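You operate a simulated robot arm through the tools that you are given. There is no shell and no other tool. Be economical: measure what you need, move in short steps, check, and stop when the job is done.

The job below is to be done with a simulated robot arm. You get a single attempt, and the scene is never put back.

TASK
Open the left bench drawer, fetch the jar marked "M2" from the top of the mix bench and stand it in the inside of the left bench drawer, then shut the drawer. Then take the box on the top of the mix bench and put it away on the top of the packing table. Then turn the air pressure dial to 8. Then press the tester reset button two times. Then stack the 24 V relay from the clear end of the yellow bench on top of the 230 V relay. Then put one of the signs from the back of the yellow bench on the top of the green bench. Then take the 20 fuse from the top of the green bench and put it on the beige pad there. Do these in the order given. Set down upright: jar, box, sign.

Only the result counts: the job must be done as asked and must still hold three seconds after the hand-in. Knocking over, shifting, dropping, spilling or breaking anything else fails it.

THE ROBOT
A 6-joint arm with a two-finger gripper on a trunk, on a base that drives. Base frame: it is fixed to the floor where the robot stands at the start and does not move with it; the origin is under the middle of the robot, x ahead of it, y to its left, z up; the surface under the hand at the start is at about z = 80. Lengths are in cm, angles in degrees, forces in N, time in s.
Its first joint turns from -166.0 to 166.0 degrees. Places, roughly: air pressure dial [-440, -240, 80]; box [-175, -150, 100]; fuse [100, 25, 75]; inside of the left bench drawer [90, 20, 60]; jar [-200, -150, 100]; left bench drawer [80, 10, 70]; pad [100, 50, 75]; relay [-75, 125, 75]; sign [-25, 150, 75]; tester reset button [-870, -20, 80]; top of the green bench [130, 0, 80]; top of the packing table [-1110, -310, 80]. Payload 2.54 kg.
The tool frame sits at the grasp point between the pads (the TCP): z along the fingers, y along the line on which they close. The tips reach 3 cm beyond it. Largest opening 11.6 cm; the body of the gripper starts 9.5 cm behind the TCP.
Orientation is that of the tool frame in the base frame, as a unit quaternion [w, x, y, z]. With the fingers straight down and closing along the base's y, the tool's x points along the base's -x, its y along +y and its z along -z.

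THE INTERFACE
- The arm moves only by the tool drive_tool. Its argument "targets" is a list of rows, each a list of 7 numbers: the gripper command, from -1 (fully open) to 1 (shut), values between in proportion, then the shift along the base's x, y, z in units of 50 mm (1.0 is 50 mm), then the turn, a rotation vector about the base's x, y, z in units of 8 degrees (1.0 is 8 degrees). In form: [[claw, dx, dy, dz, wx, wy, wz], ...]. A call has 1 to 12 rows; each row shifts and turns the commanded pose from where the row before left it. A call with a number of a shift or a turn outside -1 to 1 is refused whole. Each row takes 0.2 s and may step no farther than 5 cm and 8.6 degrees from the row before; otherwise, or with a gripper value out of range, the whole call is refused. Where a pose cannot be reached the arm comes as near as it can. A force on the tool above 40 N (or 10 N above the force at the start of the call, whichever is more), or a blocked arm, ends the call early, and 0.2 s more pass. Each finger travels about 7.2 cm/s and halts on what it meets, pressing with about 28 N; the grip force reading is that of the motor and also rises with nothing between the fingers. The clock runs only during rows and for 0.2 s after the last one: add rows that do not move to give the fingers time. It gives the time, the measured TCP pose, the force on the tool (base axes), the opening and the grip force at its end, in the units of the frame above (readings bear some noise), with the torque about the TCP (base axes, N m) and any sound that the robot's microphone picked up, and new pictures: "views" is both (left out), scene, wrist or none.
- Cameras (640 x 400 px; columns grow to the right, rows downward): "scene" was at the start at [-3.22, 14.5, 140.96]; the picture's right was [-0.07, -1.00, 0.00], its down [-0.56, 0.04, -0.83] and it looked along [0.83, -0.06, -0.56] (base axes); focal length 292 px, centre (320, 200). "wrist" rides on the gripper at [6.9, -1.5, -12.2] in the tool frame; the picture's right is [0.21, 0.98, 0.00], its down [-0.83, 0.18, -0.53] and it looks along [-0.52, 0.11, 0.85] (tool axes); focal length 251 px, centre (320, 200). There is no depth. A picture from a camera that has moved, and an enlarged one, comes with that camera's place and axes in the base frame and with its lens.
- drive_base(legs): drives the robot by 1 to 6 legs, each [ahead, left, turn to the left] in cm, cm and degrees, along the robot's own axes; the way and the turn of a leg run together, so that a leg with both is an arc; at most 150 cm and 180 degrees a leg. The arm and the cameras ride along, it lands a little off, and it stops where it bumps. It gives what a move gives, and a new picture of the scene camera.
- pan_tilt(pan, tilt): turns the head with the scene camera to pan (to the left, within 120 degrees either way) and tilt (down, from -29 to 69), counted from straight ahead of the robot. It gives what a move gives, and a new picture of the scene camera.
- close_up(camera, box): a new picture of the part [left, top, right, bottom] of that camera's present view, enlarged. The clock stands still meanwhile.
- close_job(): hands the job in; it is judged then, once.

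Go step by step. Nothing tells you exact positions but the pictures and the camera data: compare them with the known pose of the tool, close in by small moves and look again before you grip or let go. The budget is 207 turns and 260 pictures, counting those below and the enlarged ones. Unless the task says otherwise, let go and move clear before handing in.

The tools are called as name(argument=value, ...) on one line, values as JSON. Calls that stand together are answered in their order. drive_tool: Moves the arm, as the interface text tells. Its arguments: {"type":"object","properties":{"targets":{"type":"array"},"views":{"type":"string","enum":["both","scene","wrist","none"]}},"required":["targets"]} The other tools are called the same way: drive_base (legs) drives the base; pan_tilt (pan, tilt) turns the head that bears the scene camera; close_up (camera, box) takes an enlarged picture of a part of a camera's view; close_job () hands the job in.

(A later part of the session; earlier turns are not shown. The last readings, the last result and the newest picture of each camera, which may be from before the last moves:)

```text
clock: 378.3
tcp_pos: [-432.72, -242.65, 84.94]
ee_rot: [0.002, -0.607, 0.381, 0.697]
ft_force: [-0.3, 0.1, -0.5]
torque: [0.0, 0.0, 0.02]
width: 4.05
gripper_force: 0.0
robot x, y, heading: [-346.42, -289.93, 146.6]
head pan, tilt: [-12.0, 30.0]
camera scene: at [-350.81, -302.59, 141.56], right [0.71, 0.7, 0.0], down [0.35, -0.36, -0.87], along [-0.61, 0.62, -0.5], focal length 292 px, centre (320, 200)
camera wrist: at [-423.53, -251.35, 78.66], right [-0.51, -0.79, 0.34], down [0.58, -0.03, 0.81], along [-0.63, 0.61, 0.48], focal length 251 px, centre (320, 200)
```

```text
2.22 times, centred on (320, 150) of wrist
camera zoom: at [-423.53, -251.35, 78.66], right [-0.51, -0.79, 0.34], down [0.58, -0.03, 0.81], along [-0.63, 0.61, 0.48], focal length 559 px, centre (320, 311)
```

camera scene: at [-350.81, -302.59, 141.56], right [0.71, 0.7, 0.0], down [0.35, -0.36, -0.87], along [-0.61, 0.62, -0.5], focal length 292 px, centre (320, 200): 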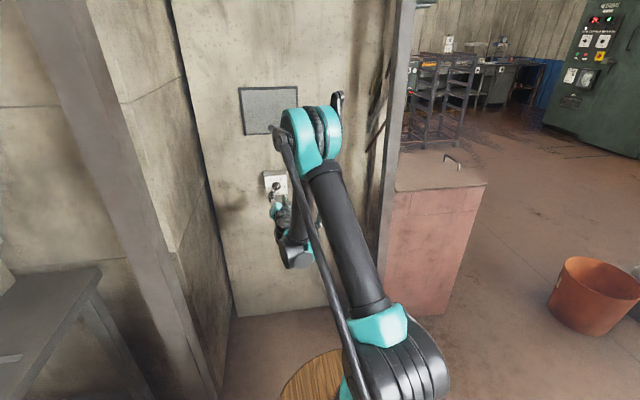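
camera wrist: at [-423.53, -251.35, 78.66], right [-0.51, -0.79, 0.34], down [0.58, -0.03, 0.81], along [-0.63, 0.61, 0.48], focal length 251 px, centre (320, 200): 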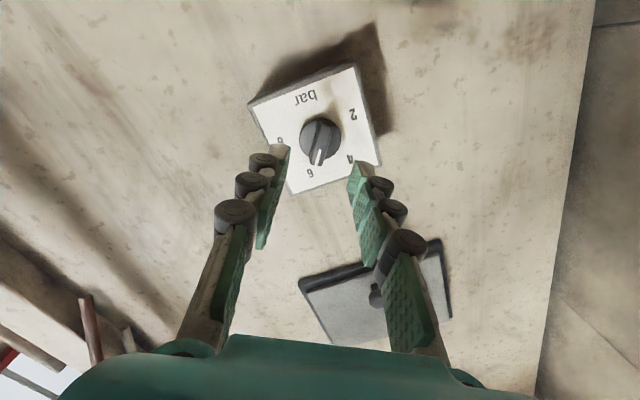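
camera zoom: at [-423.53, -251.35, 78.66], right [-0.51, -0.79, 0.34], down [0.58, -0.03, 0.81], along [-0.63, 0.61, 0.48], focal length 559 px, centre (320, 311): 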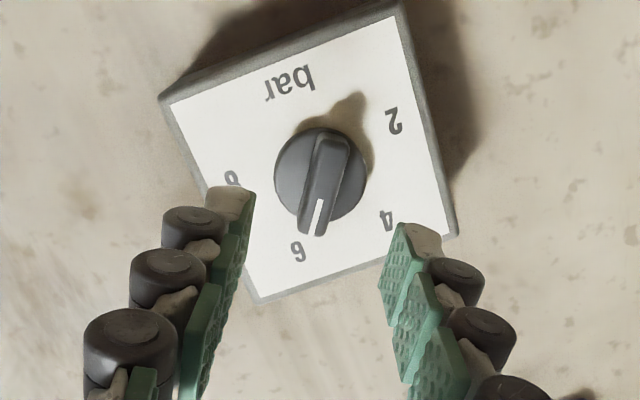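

The knob is on the tool axis about 9.4 cm ahead, with its bar parallel to the pads. I'll advance 7 cm and close on it.

drive_tool(targets=[[0.3, -0.4, 0.264, 0, 0, 0, 0], [0.3, -0.4, 0.264, 0, 0, 0, 0], [0.3, -0.36, 0.24, 0, 0, 0, 0], [0.3, 0, 0, 0, 0, 0, 0]], views="wrist")

drive_tool(targets=[[1, 0, 0, 0, 0, 0, 0], [1, 0, 0, 0, 0, 0, 0], [1, 0, 0, 0, 0, 0, 0]], views="wrist")

```text
clock: 379.3
tcp_pos: [-438.51, -238.99, 84.92]
ee_rot: [0.0, -0.607, 0.381, 0.697]
ft_force: [0.1, 0.1, 0.8]
torque: [0.05, -0.04, 0.01]
width: 4.04
gripper_force: 0.0
robot x, y, heading: [-346.61, -290.05, 146.8]
head pan, tilt: [-12.0, 30.0]
camera wrist: at [-429.35, -247.67, 78.67], right [-0.51, -0.79, 0.34], down [0.58, -0.03, 0.81], along [-0.63, 0.61, 0.48], focal length 251 px, centre (320, 200)
```

wrist: 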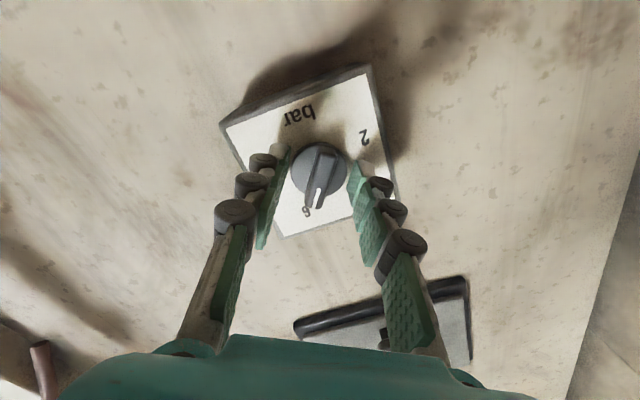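

```text
clock: 380.1
tcp_pos: [-438.6, -239.03, 84.96]
ee_rot: [0.002, -0.607, 0.382, 0.697]
ft_force: [2.1, 1.7, -2.1]
torque: [-0.05, -0.03, -0.09]
width: 3.54
gripper_force: 45.4
robot x, y, heading: [-345.96, -289.81, 146.5]
head pan, tilt: [-12.0, 30.0]
camera wrist: at [-429.33, -247.66, 78.67], right [-0.51, -0.79, 0.34], down [0.58, -0.03, 0.81], along [-0.63, 0.61, 0.48], focal length 251 px, centre (320, 200)
```

wrist: 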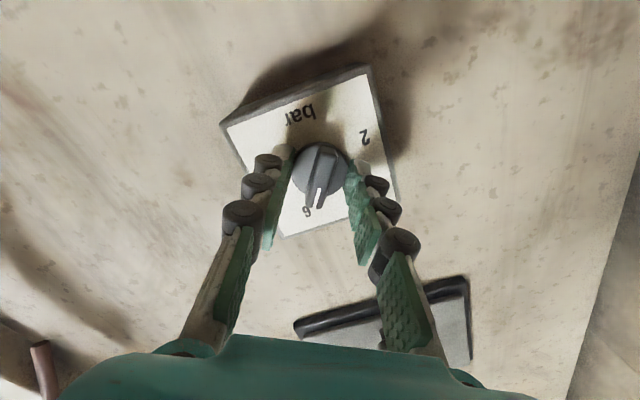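

The pads closed on the round base (3.5 cm). I'll open, back off 1 cm and close on the bar instead.

drive_tool(targets=[[0.3, 0, 0, 0, 0, 0, 0], [0.3, 0.18, -0.12, 0, 0, 0, 0], [0.3, 0, 0, 0, 0, 0, 0], [1, 0, 0, 0, 0, 0, 0], [1, 0, 0, 0, 0, 0, 0], [1, 0, 0, 0, 0, 0, 0]], views="wrist")

```text
clock: 381.5
tcp_pos: [-437.62, -239.63, 85.01]
ee_rot: [0.002, -0.607, 0.382, 0.697]
ft_force: [-1.2, 0.9, -0.3]
torque: [0.02, 0.0, -0.16]
width: 1.17
gripper_force: 39.1
robot x, y, heading: [-346.25, -290.1, 146.9]
head pan, tilt: [-12.0, 30.0]
camera wrist: at [-428.47, -248.27, 78.72], right [-0.51, -0.79, 0.34], down [0.58, -0.03, 0.81], along [-0.63, 0.61, 0.48], focal length 251 px, centre (320, 200)
```

wrist: 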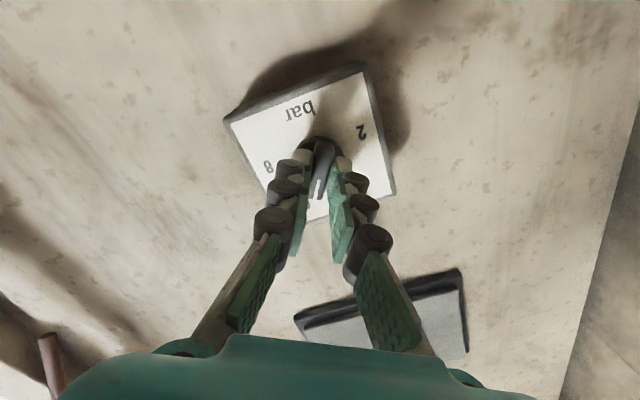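

The bar is gripped. Rotating 70° clockwise about the wall axis.

drive_tool(targets=[[1, 0, 0, 0, -0.835, 0.55, 0], [1, 0, 0, 0, -0.835, 0.55, 0], [1, 0, 0, 0, -0.835, 0.55, 0], [1, 0, 0, 0, -0.835, 0.55, 0], [1, 0, 0, 0, -0.835, 0.55, 0], [1, 0, 0, 0, -0.835, 0.55, 0], [1, 0, 0, 0, -0.835, 0.55, 0], [1, 0, 0, 0, -0.835, 0.55, 0], [1, 0, 0, 0, -0.63, 0.41, 0], [1, 0, 0, 0, 0, 0, 0]], views="wrist")

```text
clock: 383.8
tcp_pos: [-437.19, -238.21, 84.81]
ee_rot: [-0.407, -0.294, 0.657, 0.562]
ft_force: [-5.9, -3.7, -12.9]
torque: [0.19, -0.08, -0.26]
width: 1.19
gripper_force: 38.9
out of reach, approached as far as the arm can: row 8, 9
robot x, y, heading: [-346.17, -290.13, 146.6]
head pan, tilt: [-12.0, 30.0]
stopped in row 10: the force on the tool passed its limit at 42 N (the readings are from after the stop); the commanded pose is now the measured one
camera wrist: at [-430.17, -250.42, 85.25], right [-0.04, 0.01, 1.0], down [0.88, 0.47, 0.03], along [-0.47, 0.89, -0.02], focal length 251 px, centre (320, 200)
```

wrist: 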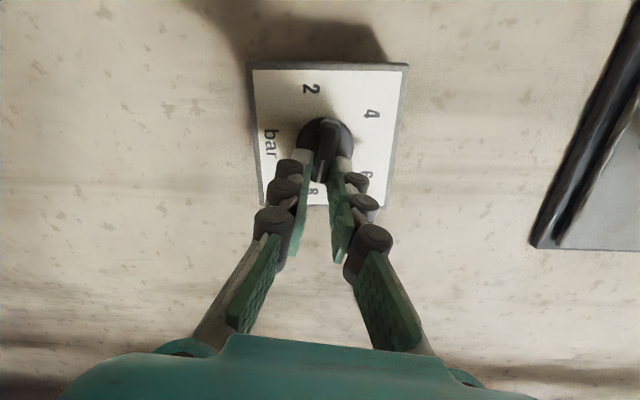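

It has turned about 70°. I'll release, back off and read the dial.

drive_tool(targets=[[0.3, 0, 0, 0, 0, 0, 0], [0.3, 0, 0, 0, 0, 0, 0], [0.3, 0.4, -0.26, 0, 0, 0, 0], [0.3, 0.5, -0.33, 0, 0, 0, 0], [0.3, 0.5, -0.33, 0, 0, 0, 0]], views="wrist")

close_up(camera="wrist", box=[220, 60, 420, 220])

```text
clock: 385.0
tcp_pos: [-430.06, -242.48, 84.9]
ee_rot: [-0.407, -0.295, 0.658, 0.56]
ft_force: [-0.8, -0.5, 0.4]
torque: [0.02, 0.01, -0.02]
width: 4.05
gripper_force: 0.0
robot x, y, heading: [-346.27, -290.09, 146.5]
head pan, tilt: [-12.0, 30.0]
camera wrist: at [-422.99, -254.74, 85.5], right [-0.04, 0.01, 1.0], down [0.88, 0.47, 0.03], along [-0.47, 0.88, -0.03], focal length 251 px, centre (320, 200)
```

wrist: 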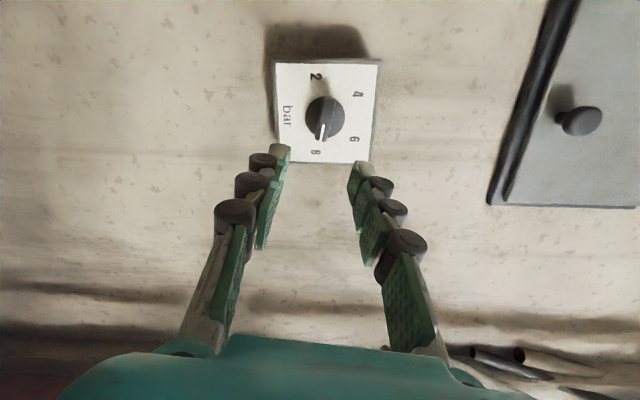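

```text
2.50 times, centred on (320, 140) of wrist
camera zoom: at [-422.99, -254.74, 85.5], right [-0.04, 0.01, 1.0], down [0.88, 0.47, 0.03], along [-0.47, 0.88, -0.03], focal length 629 px, centre (320, 350)
```

zoom: 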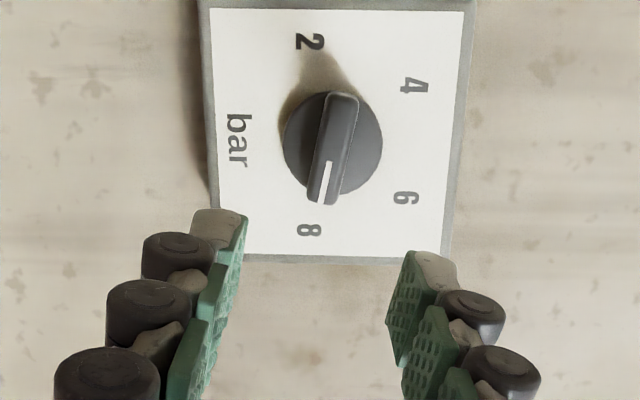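

The pointer now sits at 8. I'll withdraw the arm into the carry pose, fingers down, and head for the test bench.

drive_tool(targets=[[0.3, 0.4, -0.26, 0.3, 0, 0, 0], [0.3, 0.2, -0.13, 0.8, 0.165, -0.8, 0.577], [0.3, 0.2, -0.13, 0.8, 0.165, -0.8, 0.577], [0.3, 0.2, -0.13, 0.8, 0.165, -0.8, 0.577], [0.3, 0.2, -0.13, 0.8, 0.165, -0.8, 0.577], [0.3, 0.33, -0.22, 0.6, 0.165, -0.8, 0.577], [0.3, 0.33, -0.22, 0.6, 0.165, -0.8, 0.577], [0.3, 0.33, -0.22, 0.6, 0.165, -0.8, 0.577], [0.3, 0.33, -0.22, 0.6, 0.165, -0.8, 0.577], [1, 0.33, -0.22, 0.6, 0.165, -0.8, 0.577], [1, 0.33, -0.22, 0.3, 0.165, -0.8, 0.577]], views="none")

drive_tool(targets=[[1, 0.33, -0.22, 0.3, 0.165, -0.8, 0.577], [1, 0.33, -0.22, 0.1, 0.165, -0.8, 0.577], [1, 0.33, -0.22, 0, 0.165, -0.8, 0.577], [1, 0.33, -0.22, 0, 0.165, -0.8, 0.577], [1, 0.33, -0.22, 0, 0.165, -0.8, 0.577]], views="none")

```text
clock: 387.4
tcp_pos: [-414.62, -253.02, 119.55]
ee_rot: [0.151, 0.802, -0.543, -0.198]
ft_force: [0.8, 0.9, -0.8]
torque: [-0.04, 0.0, -0.01]
width: 0.02
gripper_force: 28.1
out of reach, approached as far as the arm can: row 1
robot x, y, heading: [-345.91, -289.89, 146.6]
head pan, tilt: [-12.0, 30.0]
```

```text
clock: 388.6
tcp_pos: [-406.31, -258.54, 121.46]
ee_rot: [-0.012, 0.923, -0.384, 0.032]
ft_force: [0.6, 0.9, 0.5]
torque: [-0.02, 0.01, -0.01]
width: 0.01
gripper_force: 28.0
robot x, y, heading: [-345.92, -290.85, 146.7]
head pan, tilt: [-12.0, 30.0]
```

drive_base(legs=[[0, -37, 0], [0, 0, -90], [150, 12, 0], [150, 0, 0], [28, 0, 0]])

```text
refused: leg 3 is longer than a leg can be; nothing moved
```

drive_base(legs=[[0, -37, 0], [0, 0, -90], [140, 12, 0], [150, 0, 0], [38, 0, 0]])

```text
clock: 410.5
tcp_pos: [-126.62, 85.95, 121.48]
ee_rot: [-0.013, -0.386, 0.922, -0.032]
ft_force: [-0.4, 0.1, -0.3]
torque: [0.01, 0.03, 0.01]
width: 0.02
gripper_force: 28.3
robot x, y, heading: [-157.35, 25.63, 57.5]
head pan, tilt: [-12.0, 30.0]
camera scene: at [-170.24, 29.96, 141.56], right [0.71, -0.7, 0.0], down [-0.35, -0.35, -0.87], along [0.61, 0.61, -0.5], focal length 292 px, centre (320, 200)
```

scene: 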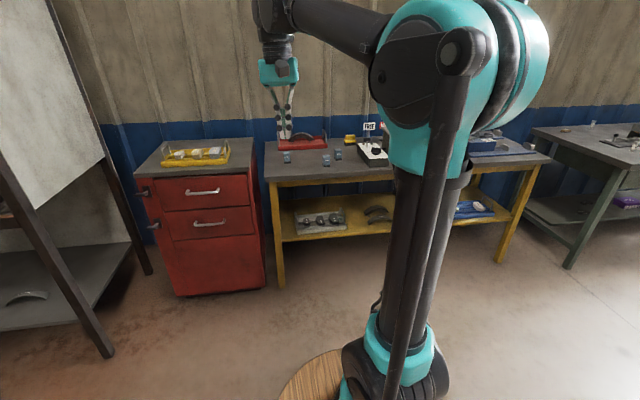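

drive_base(legs=[[0, 150, -0.9], [0, 150, 0], [0, 150, 0], [0, 30, 0]])

```text
clock: 426.9
tcp_pos: [-384.46, 262.01, 121.55]
ee_rot: [-0.021, -0.389, 0.921, -0.018]
ft_force: [-0.1, -0.3, 1.2]
torque: [0.12, -0.04, 0.01]
width: 0.0
gripper_force: 28.1
robot x, y, heading: [-417.17, 203.35, 57.7]
head pan, tilt: [-12.0, 30.0]
stopped in leg 3: the robot was blocked; the commanded pose is now the measured one
camera scene: at [-432.06, 208.55, 141.66], right [0.71, -0.7, 0.01], down [-0.34, -0.36, -0.87], along [0.61, 0.62, -0.5], focal length 292 px, centre (320, 200)
```

scene: 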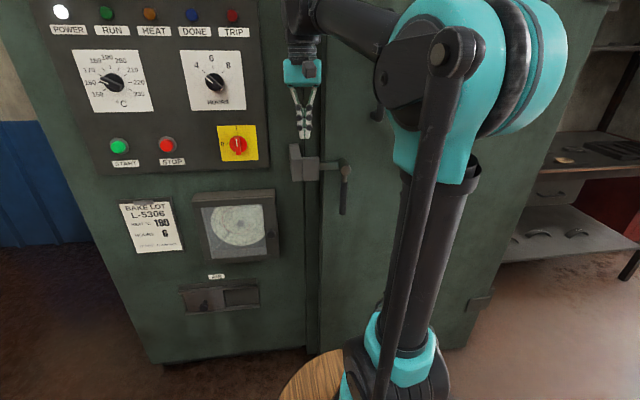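

The base caught on the low rails in front of the oven. I'll back away from them and continue along the earlier track.

drive_base(legs=[[-38, 0, 0], [0, 0, -1.2], [0, 150, 0], [0, 20, 0]])

```text
clock: 431.0
tcp_pos: [-400.87, 226.67, 121.27]
ee_rot: [-0.022, -0.34, 0.94, -0.019]
ft_force: [-0.2, -0.5, -0.3]
torque: [-0.01, -0.01, -0.02]
width: 0.0
gripper_force: 27.9
robot x, y, heading: [-440.08, 171.41, 51.3]
head pan, tilt: [-12.0, 30.0]
stopped in leg 3: the robot was blocked; the commanded pose is now the measured one
camera scene: at [-452.43, 177.23, 141.56], right [0.64, -0.77, 0.0], down [-0.39, -0.32, -0.87], along [0.67, 0.55, -0.5], focal length 292 px, centre (320, 200)
```

scene: 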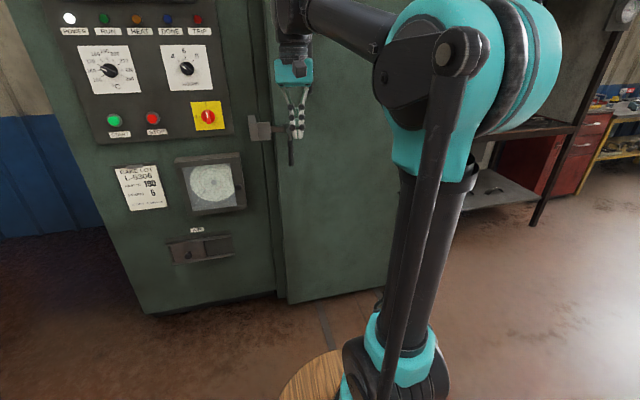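

The long tail of the base caught rack 21's corner, so I'll move right, turn to face west and drive forward along the aisle.

drive_base(legs=[[8, -20, 0], [0, 0, 95.3], [140, 0, 0]])

```text
clock: 443.2
tcp_pos: [-597.08, 271.17, 121.32]
ee_rot: [0.0, 0.931, -0.363, 0.029]
ft_force: [-0.4, 0.1, -1.0]
torque: [0.03, -0.01, -0.01]
width: 0.02
gripper_force: 28.0
robot x, y, heading: [-537.38, 239.89, 149.2]
head pan, tilt: [-12.0, 30.0]
camera scene: at [-541.27, 226.8, 141.56], right [0.68, 0.73, 0.0], down [0.37, -0.34, -0.87], along [-0.63, 0.59, -0.5], focal length 292 px, centre (320, 200)
```

scene: 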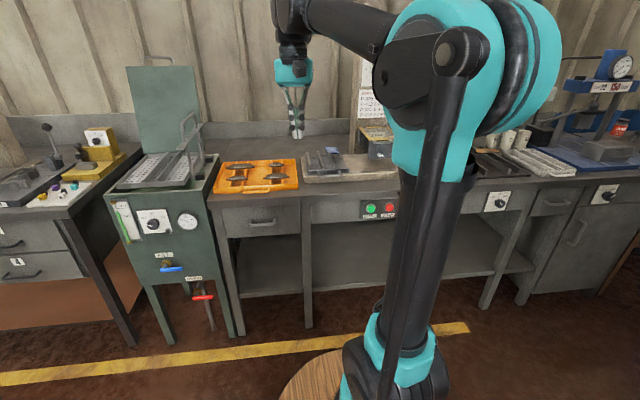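

drive_base(legs=[[46, 0, -2.6], [0, 0, 90], [135, 0, 0]])

```text
clock: 456.1
tcp_pos: [-678.54, 91.38, 121.28]
ee_rot: [-0.02, 0.92, 0.391, 0.021]
ft_force: [0.3, -0.8, -0.1]
torque: [-0.02, 0.03, 0.0]
width: 0.0
gripper_force: 27.7
robot x, y, heading: [-645.79, 150.82, -122.6]
head pan, tilt: [-12.0, 30.0]
camera scene: at [-632.92, 146.39, 141.56], right [-0.72, 0.7, 0.0], down [0.35, 0.36, -0.87], along [-0.6, -0.62, -0.5], focal length 292 px, centre (320, 200)
```

scene: 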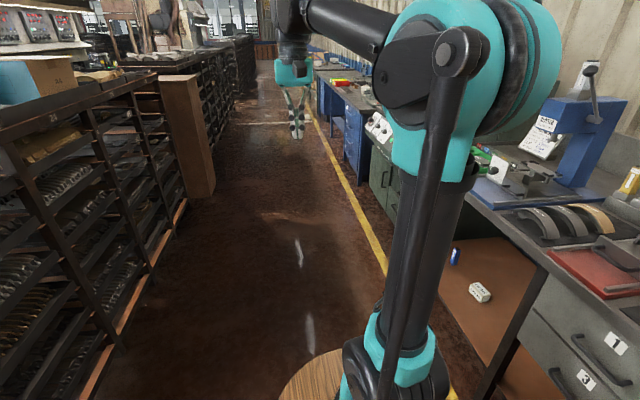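

drive_base(legs=[[135, -4, -0.8], [116, -4, 0]])

pan_tilt(pan=-85, tilt=32)

```text
clock: 468.4
tcp_pos: [-816.2, -120.06, 121.35]
ee_rot: [-0.02, 0.917, 0.397, 0.021]
ft_force: [0.7, -0.2, 0.4]
torque: [0.01, 0.02, -0.02]
width: 0.0
gripper_force: 28.5
robot x, y, heading: [-784.24, -60.38, -121.6]
head pan, tilt: [-12.0, 30.0]
camera scene: at [-771.34, -64.5, 141.56], right [-0.72, 0.69, 0.0], down [0.34, 0.36, -0.87], along [-0.6, -0.63, -0.5], focal length 292 px, centre (320, 200)
```

scene: 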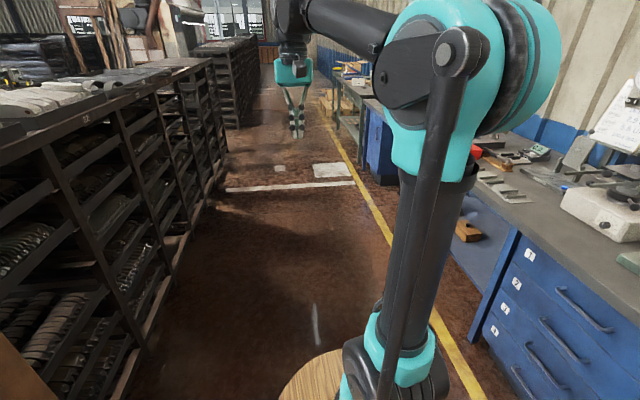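

```text
clock: 469.9
tcp_pos: [-816.34, -119.96, 121.26]
ee_rot: [-0.02, 0.917, 0.397, 0.021]
ft_force: [0.3, -0.1, -0.5]
torque: [0.0, 0.05, 0.0]
width: 0.0
gripper_force: 28.1
robot x, y, heading: [-784.11, -60.43, -121.6]
head pan, tilt: [-85.0, 32.0]
camera scene: at [-773.13, -53.94, 141.24], right [0.45, 0.89, 0.0], down [0.47, -0.24, -0.85], along [-0.76, 0.38, -0.53], focal length 292 px, centre (320, 200)
```

scene: 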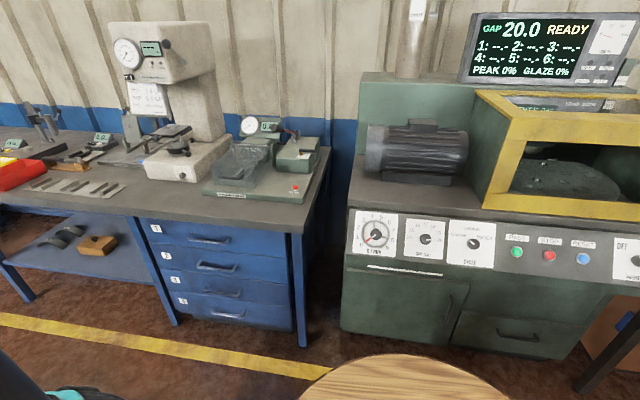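

The reset button (red, on the tester) triangulates to about (-868.4,-17.3,84). I'll shift the base slightly closer and swing the closed fingers over it.

drive_base(legs=[[0, -12, 0]])

drive_tool(targets=[[1, -0.38, 0.87, 0, -0.38, 0.16, 0], [1, -0.38, 0.876, -0.15, 0, 0, 0], [1, -0.38, 0.876, -0.15, 0, 0, 0], [1, -0.38, 0.876, -0.15, 0, 0, 0], [1, -0.38, 0.876, -0.15, 0, 0, 0], [1, -0.38, 0.876, -0.15, 0, 0, 0], [1, -0.38, 0.876, -0.15, 0, 0, 0], [1, -0.38, 0.876, -0.15, 0, 0, 0], [1, -0.38, 0.876, -0.15, 0, 0, 0], [1, -0.38, 0.876, -0.15, 0, 0, 0], [1, -0.38, 0.876, -0.15, 0, 0, 0]], views="none")

```text
clock: 471.1
tcp_pos: [-826.8, -113.42, 121.34]
ee_rot: [-0.02, 0.918, 0.396, 0.021]
ft_force: [0.0, 0.6, 0.5]
torque: [0.02, 0.01, 0.04]
width: 0.0
gripper_force: 28.2
robot x, y, heading: [-794.52, -54.1, -121.6]
head pan, tilt: [-85.0, 32.0]
camera scene: at [-783.57, -47.53, 141.24], right [0.45, 0.89, 0.0], down [0.47, -0.24, -0.85], along [-0.76, 0.38, -0.53], focal length 292 px, centre (320, 200)
```

scene: 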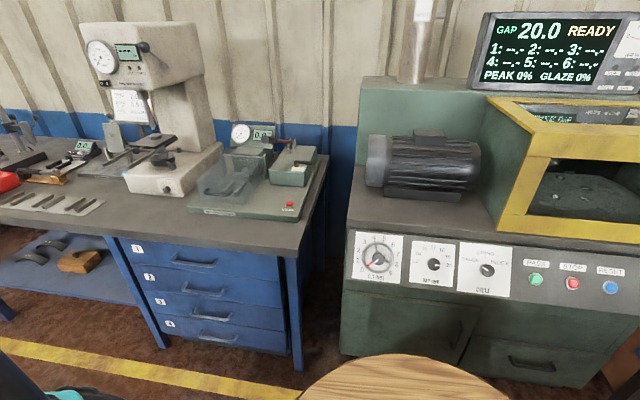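

```text
clock: 473.5
tcp_pos: [-847.62, -65.17, 113.88]
ee_rot: [0.0, 0.918, 0.397, 0.0]
ft_force: [-0.1, -0.4, -0.8]
torque: [0.0, 0.05, 0.0]
width: 0.0
gripper_force: 28.0
robot x, y, heading: [-794.28, -54.11, -121.5]
head pan, tilt: [-85.0, 32.0]
```

close_up(camera="scene", box=[274, 192, 314, 217])

drive_tool(targets=[[1, -0.38, 0.876, -0.15, 0, 0, 0], [1, -0.38, 0.876, -0.15, 0, 0, 0], [1, -0.38, 0.876, -0.15, 0, 0, 0], [1, -0.38, 0.876, -0.15, 0, 0, 0], [1, -0.38, 0.876, -0.15, 0, 0, 0], [1, -0.38, 0.876, -0.15, 0, 0, 0], [1, -0.38, 0.876, -0.15, 0, 0, 0], [1, -0.38, 0.876, -0.15, 0, 0, 0], [1, -0.38, 0.876, -0.15, 0, 0, 0], [1, -0.38, 0.876, -0.15, 0, 0, 0], [1, -0.36, 0.8, -0.15, 0, 0, 0], [1, 0, 0, 0, 0, 0, 0]], views="both")

```text
16.00 times, centred on (294, 204) of scene
camera zoom: at [-783.54, -47.54, 141.24], right [0.45, 0.89, 0.0], down [0.47, -0.24, -0.85], along [-0.76, 0.38, -0.53], focal length 4667 px, centre (736, 128)
```

zoom: 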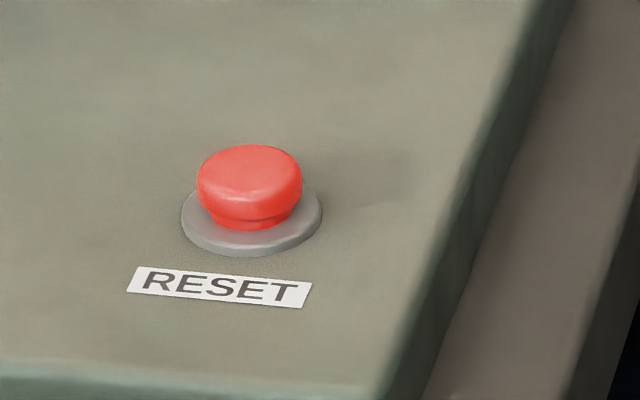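

```text
clock: 476.1
tcp_pos: [-868.19, -17.6, 105.02]
ee_rot: [0.0, 0.918, 0.396, 0.0]
ft_force: [1.2, -0.2, 0.8]
torque: [0.0, 0.02, 0.01]
width: 0.01
gripper_force: 27.7
robot x, y, heading: [-794.27, -53.97, -121.8]
head pan, tilt: [-85.0, 32.0]
camera scene: at [-783.58, -47.52, 141.24], right [0.45, 0.89, 0.0], down [0.47, -0.24, -0.85], along [-0.76, 0.38, -0.53], focal length 292 px, centre (320, 200)
camera wrist: at [-864.59, -11.45, 117.43], right [0.86, -0.51, 0.0], down [-0.43, -0.73, 0.53], along [-0.27, -0.46, -0.85], focal length 251 px, centre (320, 200)
```

scene: 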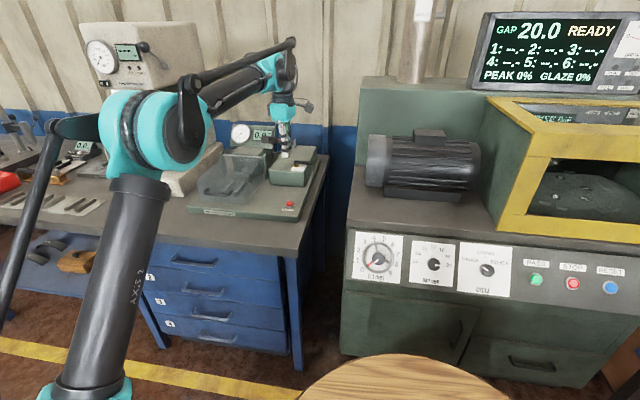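
wrist: 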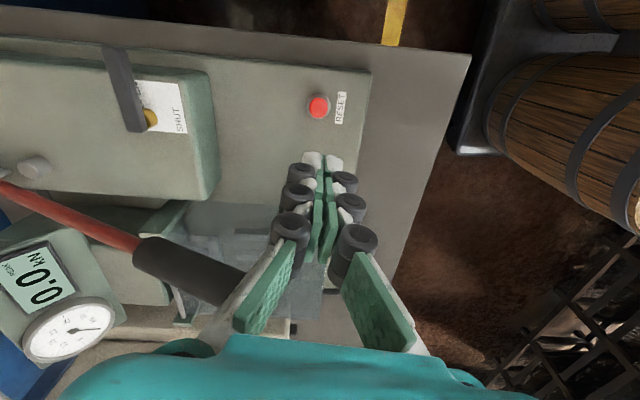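

The wrist view puts the button right under the tips, labelled RESET. I'll descend to just above it.

drive_tool(targets=[[1, 0, 0.06, -0.8, 0, 0, 0], [1, 0, 0, -0.8, 0, 0, 0], [1, 0, 0, -0.8, 0, 0, 0], [1, 0, 0, -0.6, 0, 0, 0], [1, 0, 0, 0, 0, 0, 0]], views="wrist")

```text
clock: 477.3
tcp_pos: [-868.24, -17.23, 90.42]
ee_rot: [0.0, 0.918, 0.396, 0.0]
ft_force: [0.9, -0.2, -0.2]
torque: [0.0, -0.03, -0.01]
width: 0.02
gripper_force: 28.0
robot x, y, heading: [-794.64, -53.95, -121.6]
head pan, tilt: [-85.0, 32.0]
camera wrist: at [-864.62, -11.17, 102.71], right [0.86, -0.51, 0.0], down [-0.43, -0.73, 0.53], along [-0.27, -0.46, -0.85], focal length 251 px, centre (320, 200)
```

wrist: 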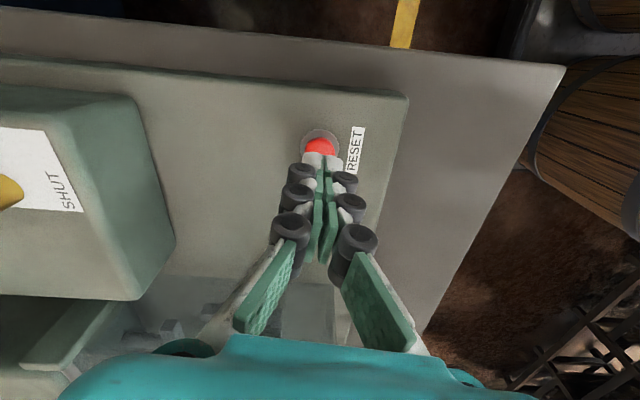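

drive_tool(targets=[[1, 0, 0, -0.5, 0, 0, 0], [1, 0, 0, -0.3, 0, 0, 0], [1, 0, 0, -0.1, 0, 0, 0], [1, 0, 0, -0.04, 0, 0, 0], [1, 0, 0, 0, 0, 0, 0]], views="none")

```text
clock: 478.2
tcp_pos: [-868.47, -17.31, 86.49]
ee_rot: [-0.001, 0.918, 0.397, 0.0]
ft_force: [2.2, -0.7, 26.8]
torque: [-0.06, -0.04, 0.08]
width: 0.61
gripper_force: 28.5
robot x, y, heading: [-794.4, -54.05, -121.5]
head pan, tilt: [-85.0, 32.0]
heard: click
stopped in row 4: the force on the tool passed its limit at 45 N (the readings are from after the stop); the commanded pose is now the measured one
```

One click heard. I'll release fully, then press once more.

drive_tool(targets=[[1, 0, 0, 0.2, 0, 0, 0], [1, 0, 0, 0.3, 0, 0, 0], [1, 0, 0, 0, 0, 0, 0], [1, 0, 0, 0, 0, 0, 0]], views="none")

drive_tool(targets=[[1, 0, 0, -0.3, 0, 0, 0], [1, 0, 0, -0.15, 0, 0, 0], [1, 0, 0, -0.06, 0, 0, 0], [1, 0, 0, -0.03, 0, 0, 0]], views="none")

```text
clock: 479.2
tcp_pos: [-868.25, -17.24, 88.61]
ee_rot: [-0.001, 0.919, 0.395, 0.0]
ft_force: [-0.7, 0.5, 0.3]
torque: [0.01, -0.01, -0.01]
width: 0.01
gripper_force: 28.8
robot x, y, heading: [-794.16, -53.95, -121.8]
head pan, tilt: [-85.0, 32.0]
```

```text
clock: 480.1
tcp_pos: [-868.37, -17.3, 86.5]
ee_rot: [-0.003, 0.918, 0.397, -0.002]
ft_force: [1.6, -0.8, 25.6]
torque: [-0.05, 0.01, 0.05]
width: 0.59
gripper_force: 28.9
robot x, y, heading: [-794.72, -54.17, -121.6]
head pan, tilt: [-85.0, 32.0]
heard: click
stopped in row 4: the force on the tool passed its limit at 43 N (the readings are from after the stop); the commanded pose is now the measured one
```

Two separate clicks heard. I'll lift and swing the arm back to the front before reversing out of the lane.

drive_tool(targets=[[1, 0, 0, 0.8, 0, 0, 0], [1, 0, 0, 0.9, 0, 0, 0], [1, 0, 0, 0.9, 0, 0, 0], [1, 0, 0, 0.9, 0, 0, 0], [1, 0.2, -0.45, 0.8, 0, 0, 0], [1, 0.38, -0.876, 0.2, 0, 0, 0], [1, 0.38, -0.876, 0.2, 0, 0, 0], [1, 0.38, -0.876, 0.2, 0, 0, 0], [1, 0.38, -0.876, 0.2, 0, 0, 0], [1, 0.38, -0.876, 0.2, 0, 0, 0], [1, 0.38, -0.876, 0.2, 0, 0, 0], [1, 0.38, -0.876, 0.2, 0, 0, 0]], views="none")

drive_tool(targets=[[1, 0.38, -0.876, 0, 0, 0, 0], [1, 0.38, -0.876, 0, 0, 0, 0], [1, 0.38, -0.876, 0, 0, 0, 0], [1, 0.38, -0.876, 0, 0, 0, 0], [1, 0.38, -0.876, 0, 0, 0, 0], [1, 0.38, -0.876, 0, 0, 0, 0], [1, 0.38, -0.876, 0, 0, 0, 0], [1, 0.38, -0.876, 0, 0, 0, 0], [1, 0.38, -0.876, 0, 0, 0, 0], [1, 0.38, -0.876, 0, 0, 0, 0], [1, 0.38, -0.876, 0, 0, 0, 0], [1, 0.38, -0.876, 0, 0, 0, 0]], views="none")

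drive_base(legs=[[0, 10, -1.6], [-135, 0, 0], [-135, 0, 0], [-110, 0, 0]])

```text
clock: 482.7
tcp_pos: [-854.13, -50.3, 114.78]
ee_rot: [-0.001, 0.918, 0.397, 0.0]
ft_force: [-0.3, 0.1, 1.0]
torque: [-0.01, 0.0, 0.01]
width: 0.02
gripper_force: 28.9
robot x, y, heading: [-794.92, -54.05, -121.8]
head pan, tilt: [-85.0, 32.0]
```

```text
clock: 485.3
tcp_pos: [-831.17, -102.6, 114.82]
ee_rot: [-0.001, 0.919, 0.395, -0.001]
ft_force: [-0.1, -0.4, 0.5]
torque: [-0.01, -0.02, -0.02]
width: 0.0
gripper_force: 28.5
robot x, y, heading: [-794.49, -54.15, -121.7]
head pan, tilt: [-85.0, 32.0]
```

```text
clock: 504.3
tcp_pos: [-619.61, 209.89, 114.77]
ee_rot: [-0.002, 0.926, 0.378, -0.002]
ft_force: [-0.3, -0.8, -0.8]
torque: [-0.01, -0.01, 0.03]
width: 0.0
gripper_force: 28.4
robot x, y, heading: [-580.9, 257.04, -124.2]
head pan, tilt: [-85.0, 32.0]
camera scene: at [-569.73, 262.82, 141.24], right [0.49, 0.87, 0.0], down [0.46, -0.26, -0.85], along [-0.74, 0.41, -0.53], focal length 292 px, centre (320, 200)
```

scene: 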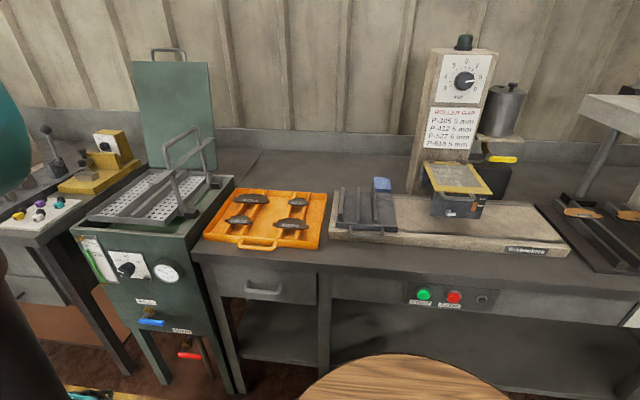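

drive_base(legs=[[0, 0, -89.4], [-150, 0, 0], [-100, 0, 0]])

```text
clock: 520.2
tcp_pos: [-420.52, 157.73, 114.84]
ee_rot: [-0.001, 0.922, -0.388, 0.0]
ft_force: [0.3, 0.7, 0.8]
torque: [0.01, 0.0, -0.01]
width: 0.0
gripper_force: 28.5
robot x, y, heading: [-373.32, 119.16, 146.0]
head pan, tilt: [-85.0, 32.0]
camera scene: at [-367.62, 108.04, 141.24], right [0.88, -0.48, 0.0], down [-0.26, -0.46, -0.85], along [0.41, 0.74, -0.53], focal length 292 px, centre (320, 200)
```

scene: 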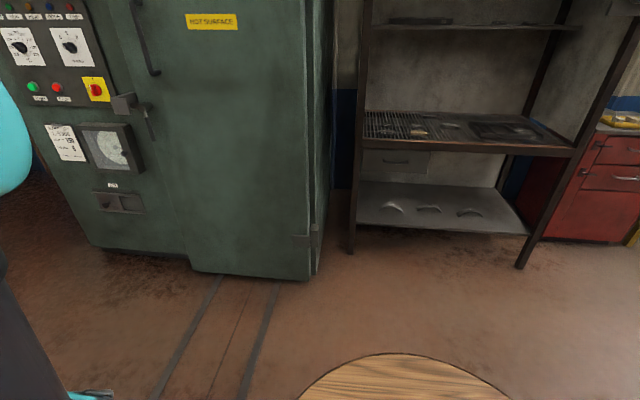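

drive_base(legs=[[-130, 0, 0.5], [-120, 0, 0], [0, 0, -90], [70, 0, 0]])

pan_tilt(pan=5, tilt=38)

```text
clock: 539.8
tcp_pos: [-86.6, 86.84, 114.78]
ee_rot: [0.002, -0.384, 0.923, -0.002]
ft_force: [0.8, -0.7, -0.4]
torque: [0.01, 0.0, -0.01]
width: 0.0
gripper_force: 28.7
robot x, y, heading: [-124.31, 39.76, 56.7]
head pan, tilt: [-85.0, 32.0]
camera scene: at [-135.8, 33.32, 141.24], right [-0.47, -0.88, 0.0], down [-0.47, 0.25, -0.85], along [0.75, -0.4, -0.53], focal length 292 px, centre (320, 200)
```

scene: 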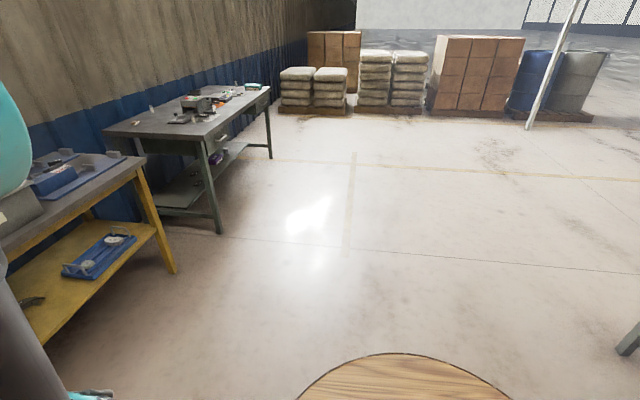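

```text
clock: 541.5
tcp_pos: [-86.49, 86.76, 114.88]
ee_rot: [0.002, -0.385, 0.923, -0.001]
ft_force: [0.3, 0.0, -0.1]
torque: [-0.01, 0.03, 0.05]
width: 0.01
gripper_force: 28.6
robot x, y, heading: [-124.62, 39.39, 56.5]
head pan, tilt: [5.0, 38.0]
camera scene: at [-139.62, 45.15, 140.32], right [0.88, -0.47, 0.0], down [-0.29, -0.54, -0.79], along [0.37, 0.69, -0.62], focal length 292 px, centre (320, 200)
```

scene: 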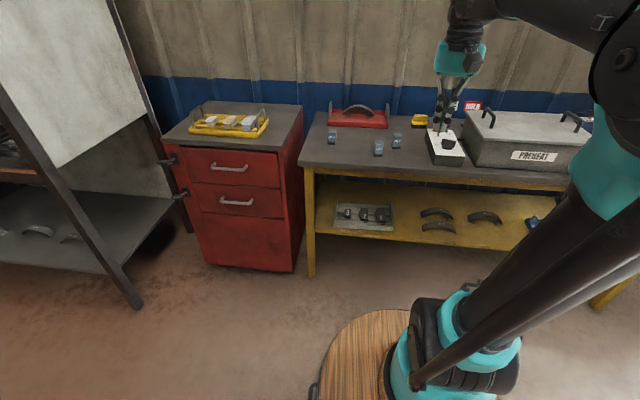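

close_up(camera="scene", box=[300, 95, 480, 175])

close_up(camera="scene", box=[320, 120, 410, 165])

```text
3.56 times, centred on (390, 135) of scene
camera zoom: at [-139.62, 45.15, 140.32], right [0.88, -0.47, 0.0], down [-0.29, -0.54, -0.79], along [0.37, 0.69, -0.62], focal length 1037 px, centre (71, 431)
```

zoom: 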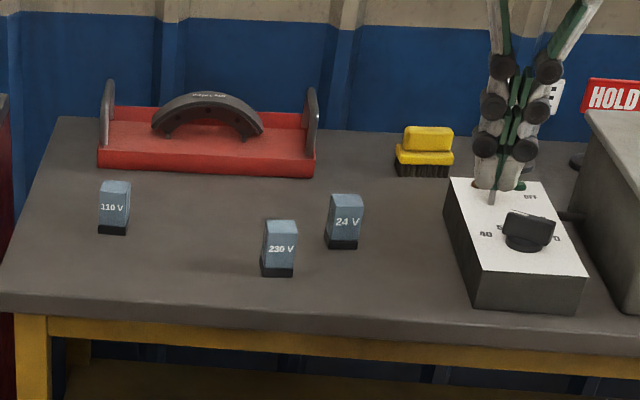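

```text
7.11 times, centred on (365, 142) of scene
camera zoom: at [-139.62, 45.15, 140.32], right [0.88, -0.47, 0.0], down [-0.29, -0.54, -0.79], along [0.37, 0.69, -0.62], focal length 2074 px, centre (0, 609)
```

zoom: 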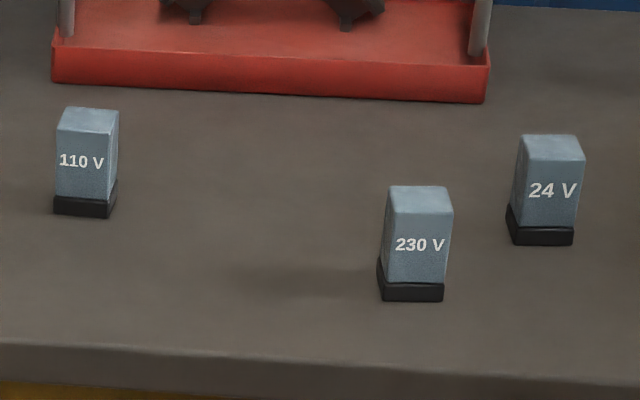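

The relays read 110 V, 230 V and 24 V; the 24 V is at about (-51,135) and the 230 V at about (-63,133). I'll drive 40 cm closer and look from above with the wrist camera.

drive_base(legs=[[40, 0, 0]])

drive_tool(targets=[[-0.2, 0, 0, 0, 0, 0, 0], [-0.2, 0.5, 0.3, -0.3, 0, 0, 0], [-0.2, 0.5, 0.3, -0.3, 0, 0, 0], [-0.2, 0, 0, 0, 0, 0, 0]], views="wrist")

```text
clock: 544.0
tcp_pos: [-64.56, 120.54, 114.77]
ee_rot: [0.002, -0.384, 0.923, -0.001]
ft_force: [0.4, -0.3, 0.2]
torque: [-0.02, 0.0, 0.01]
width: 0.01
gripper_force: 29.1
robot x, y, heading: [-102.26, 73.05, 56.7]
head pan, tilt: [5.0, 38.0]
camera scene: at [-117.56, 78.91, 140.32], right [0.88, -0.47, 0.0], down [-0.29, -0.54, -0.79], along [0.37, 0.69, -0.62], focal length 292 px, centre (320, 200)
```

scene: 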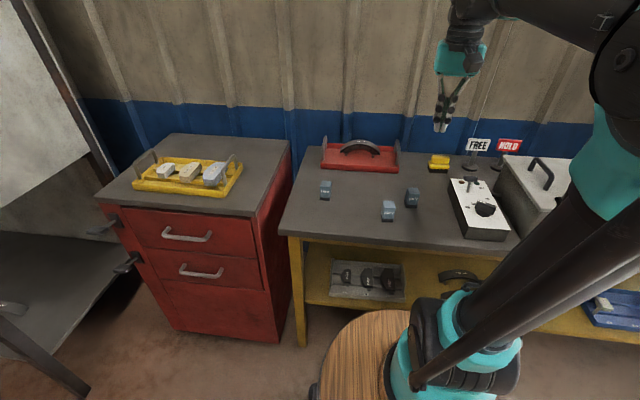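

```text
clock: 545.0
tcp_pos: [-59.67, 123.67, 111.92]
ee_rot: [0.001, -0.385, 0.923, -0.001]
ft_force: [1.1, 0.0, 0.2]
torque: [0.0, -0.03, -0.01]
width: 6.97
gripper_force: 0.1
robot x, y, heading: [-102.2, 72.89, 56.7]
head pan, tilt: [5.0, 38.0]
camera wrist: at [-63.39, 117.7, 124.05], right [-0.84, 0.54, 0.0], down [0.45, 0.71, 0.53], along [0.29, 0.45, -0.85], focal length 251 px, centre (320, 200)
```

wrist: 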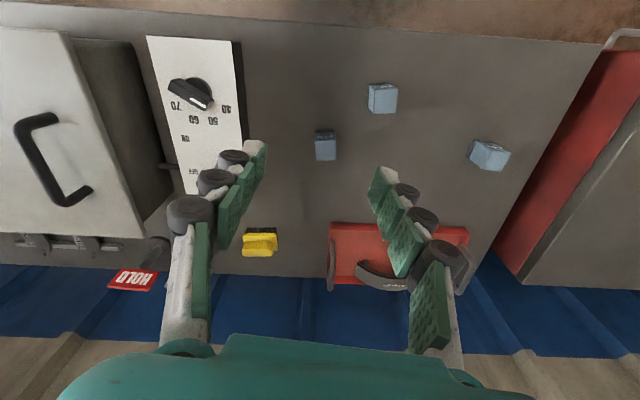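

The table top is at z≈79.3 and relays are about 5.5 cm tall; 24 V at about (-55.5,131), 230 V at about (-67.2,129.2). I'll align the gripper's yaw with the relays and move above the 24 V one.

drive_tool(targets=[[-0.1, 0.4, 0.7, -0.4, 0, 0, 0.75], [-0.1, 0.43, 0.76, -0.4, 0, 0, 0.75], [-0.1, 0, 0, -0.8, 0, 0, 0], [-0.1, 0, 0, -0.7, 0, 0, 0], [-0.1, 0, 0, 0, 0, 0, 0]], views="wrist")

```text
clock: 546.2
tcp_pos: [-55.45, 130.96, 100.33]
ee_rot: [0.002, -0.478, 0.878, -0.001]
ft_force: [0.3, 0.2, -0.2]
torque: [0.01, 0.01, -0.01]
width: 6.36
gripper_force: 0.1
robot x, y, heading: [-102.25, 73.17, 56.7]
head pan, tilt: [5.0, 38.0]
camera wrist: at [-58.05, 124.22, 112.54], right [-0.94, 0.35, 0.0], down [0.29, 0.79, 0.53], along [0.19, 0.5, -0.85], focal length 251 px, centre (320, 200)
```

wrist: 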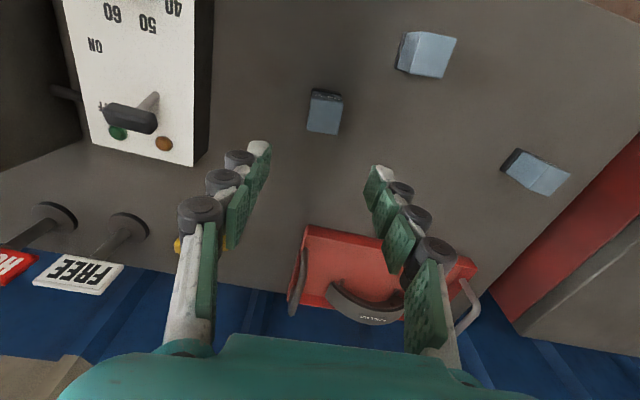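

The 24 V relay is centred at about (-56.1,130.7) and parallel to the pads. Fine-shifting, descending and gripping.

drive_tool(targets=[[-0.1, -0.13, -0.06, -0.8, 0, 0, 0], [-0.1, 0, 0, -0.8, 0, 0, 0], [-0.1, 0, 0, -0.8, 0, 0, 0], [-0.1, 0, 0, -0.8, 0, 0, 0], [-0.1, 0, 0, -0.18, 0, 0, 0], [-0.1, 0, 0, 0, 0, 0, 0]], views="wrist")

```text
clock: 547.6
tcp_pos: [-55.76, 130.55, 83.36]
ee_rot: [0.002, -0.479, 0.878, -0.001]
ft_force: [-0.2, -1.1, 0.2]
torque: [0.01, 0.0, 0.0]
width: 6.37
gripper_force: 0.1
robot x, y, heading: [-102.25, 73.33, 57.1]
head pan, tilt: [5.0, 38.0]
camera wrist: at [-58.45, 123.94, 95.58], right [-0.94, 0.35, 0.0], down [0.29, 0.79, 0.53], along [0.19, 0.5, -0.85], focal length 251 px, centre (320, 200)
```

wrist: 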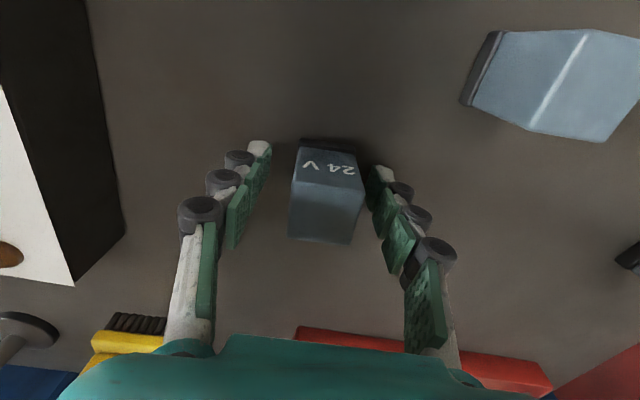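

drive_tool(targets=[[1, 0, 0, 0, 0, 0, 0], [1, 0, 0, 0, 0, 0, 0], [1, 0, 0, 0, 0, 0, 0], [1, 0, 0, 0, 0, 0, 0], [1, 0, 0, 0.4, 0, 0, 0], [1, 0, 0, 0.9, 0, 0, 0], [1, 0, 0, 0.9, 0, 0, 0], [1, 0, 0, 0.9, 0, 0, 0], [1, 0, 0, 0, 0, 0, 0]], views="wrist")

```text
clock: 549.6
tcp_pos: [-55.95, 130.58, 98.88]
ee_rot: [0.001, -0.479, 0.878, 0.0]
ft_force: [0.4, 0.2, -1.0]
torque: [-0.02, 0.02, -0.03]
width: 3.48
gripper_force: 27.9
robot x, y, heading: [-102.38, 72.92, 56.8]
head pan, tilt: [5.0, 38.0]
camera wrist: at [-58.4, 123.94, 111.17], right [-0.94, 0.35, 0.0], down [0.29, 0.79, 0.53], along [0.19, 0.5, -0.85], focal length 251 px, centre (320, 200)
```

wrist: 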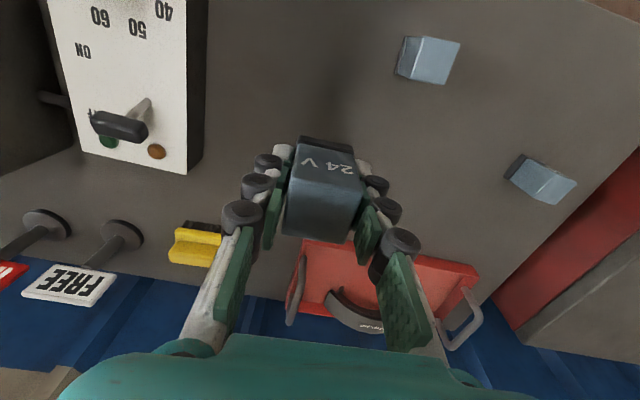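

close_up(camera="wrist", box=[380, 20, 480, 100])

```text
5.00 times, centred on (430, 60) of wrist
camera zoom: at [-58.4, 123.94, 111.17], right [-0.94, 0.35, 0.0], down [0.29, 0.79, 0.53], along [0.19, 0.5, -0.85], focal length 1257 px, centre (-230, 900)
```

zoom: 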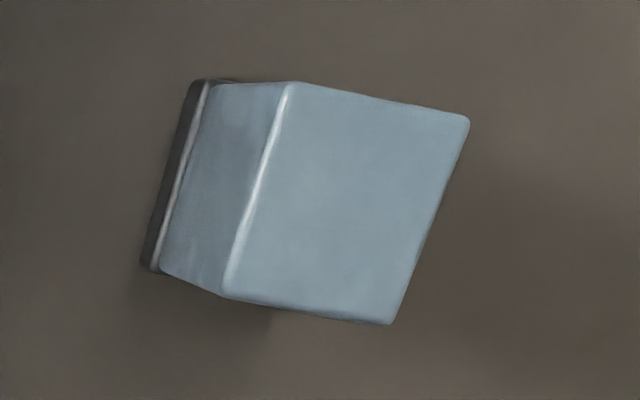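

The 230 V relay's top is about 3.4 cm square, centred at about (-67.8,129.2) and yawed about 4° from the tool. I'll carry the 24 V over it and lower to just above.

drive_tool(targets=[[1, -0.8, -0.1, 0, 0, 0, 0.5], [1, -0.8, -0.1, 0, 0, 0, 0], [1, -0.79, -0.1, 0, 0, 0, 0], [1, 0, 0, -0.8, 0, 0, 0], [1, 0, 0, -0.7, 0, 0, 0], [1, 0, 0, 0, 0, 0, 0]], views="wrist")

close_up(camera="scene", box=[345, 165, 435, 225])

```text
clock: 551.0
tcp_pos: [-68.04, 128.93, 91.49]
ee_rot: [0.001, -0.51, 0.86, -0.001]
ft_force: [0.4, 0.3, -0.3]
torque: [-0.02, 0.05, -0.01]
width: 3.51
gripper_force: 27.7
robot x, y, heading: [-102.31, 73.12, 57.0]
head pan, tilt: [5.0, 38.0]
camera wrist: at [-70.05, 122.14, 103.67], right [-0.96, 0.28, 0.0], down [0.24, 0.81, 0.53], along [0.15, 0.51, -0.85], focal length 251 px, centre (320, 200)
```

wrist: 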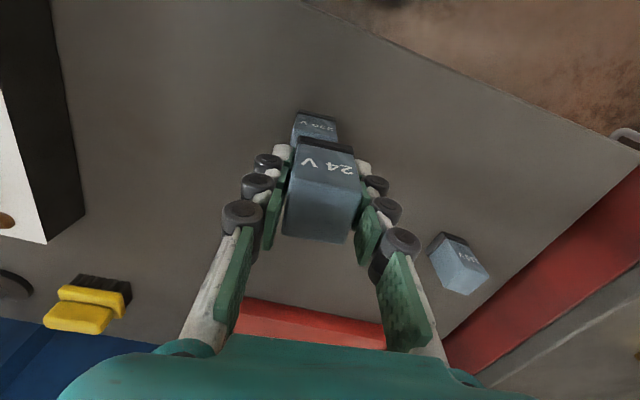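

```text
6.67 times, centred on (390, 195) of scene
camera zoom: at [-117.56, 78.91, 140.32], right [0.88, -0.47, 0.0], down [-0.29, -0.54, -0.79], along [0.37, 0.69, -0.62], focal length 1944 px, centre (-147, 233)
```

zoom: 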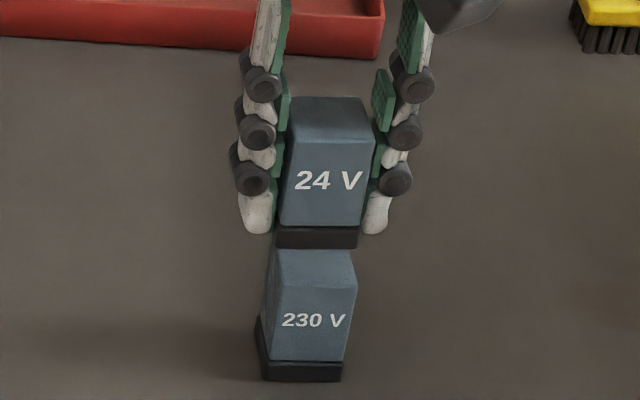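

Laterally aligned, and depth matches within about 3 mm. Lowering gently until contact.

drive_tool(targets=[[1, 0, 0, -0.25, 0, 0, 0], [1, 0, 0, -0.1, 0, 0, 0], [1, 0, 0, 0, 0, 0, 0]], views="none")

drive_tool(targets=[[1, 0, 0, -0.06, 0, 0, 0], [1, 0, 0, 0, 0, 0, 0]], views="none")

```text
clock: 551.8
tcp_pos: [-67.96, 129.0, 89.7]
ee_rot: [0.001, -0.509, 0.861, -0.002]
ft_force: [-0.3, -0.6, -0.8]
torque: [-0.02, -0.01, -0.04]
width: 3.53
gripper_force: 27.9
robot x, y, heading: [-102.53, 72.91, 56.8]
head pan, tilt: [5.0, 38.0]
```

```text
clock: 552.4
tcp_pos: [-67.92, 129.14, 89.48]
ee_rot: [0.001, -0.509, 0.861, -0.002]
ft_force: [0.4, 0.3, -0.5]
torque: [0.03, -0.02, 0.02]
width: 3.5
gripper_force: 28.3
robot x, y, heading: [-102.24, 72.89, 56.9]
head pan, tilt: [5.0, 38.0]
```

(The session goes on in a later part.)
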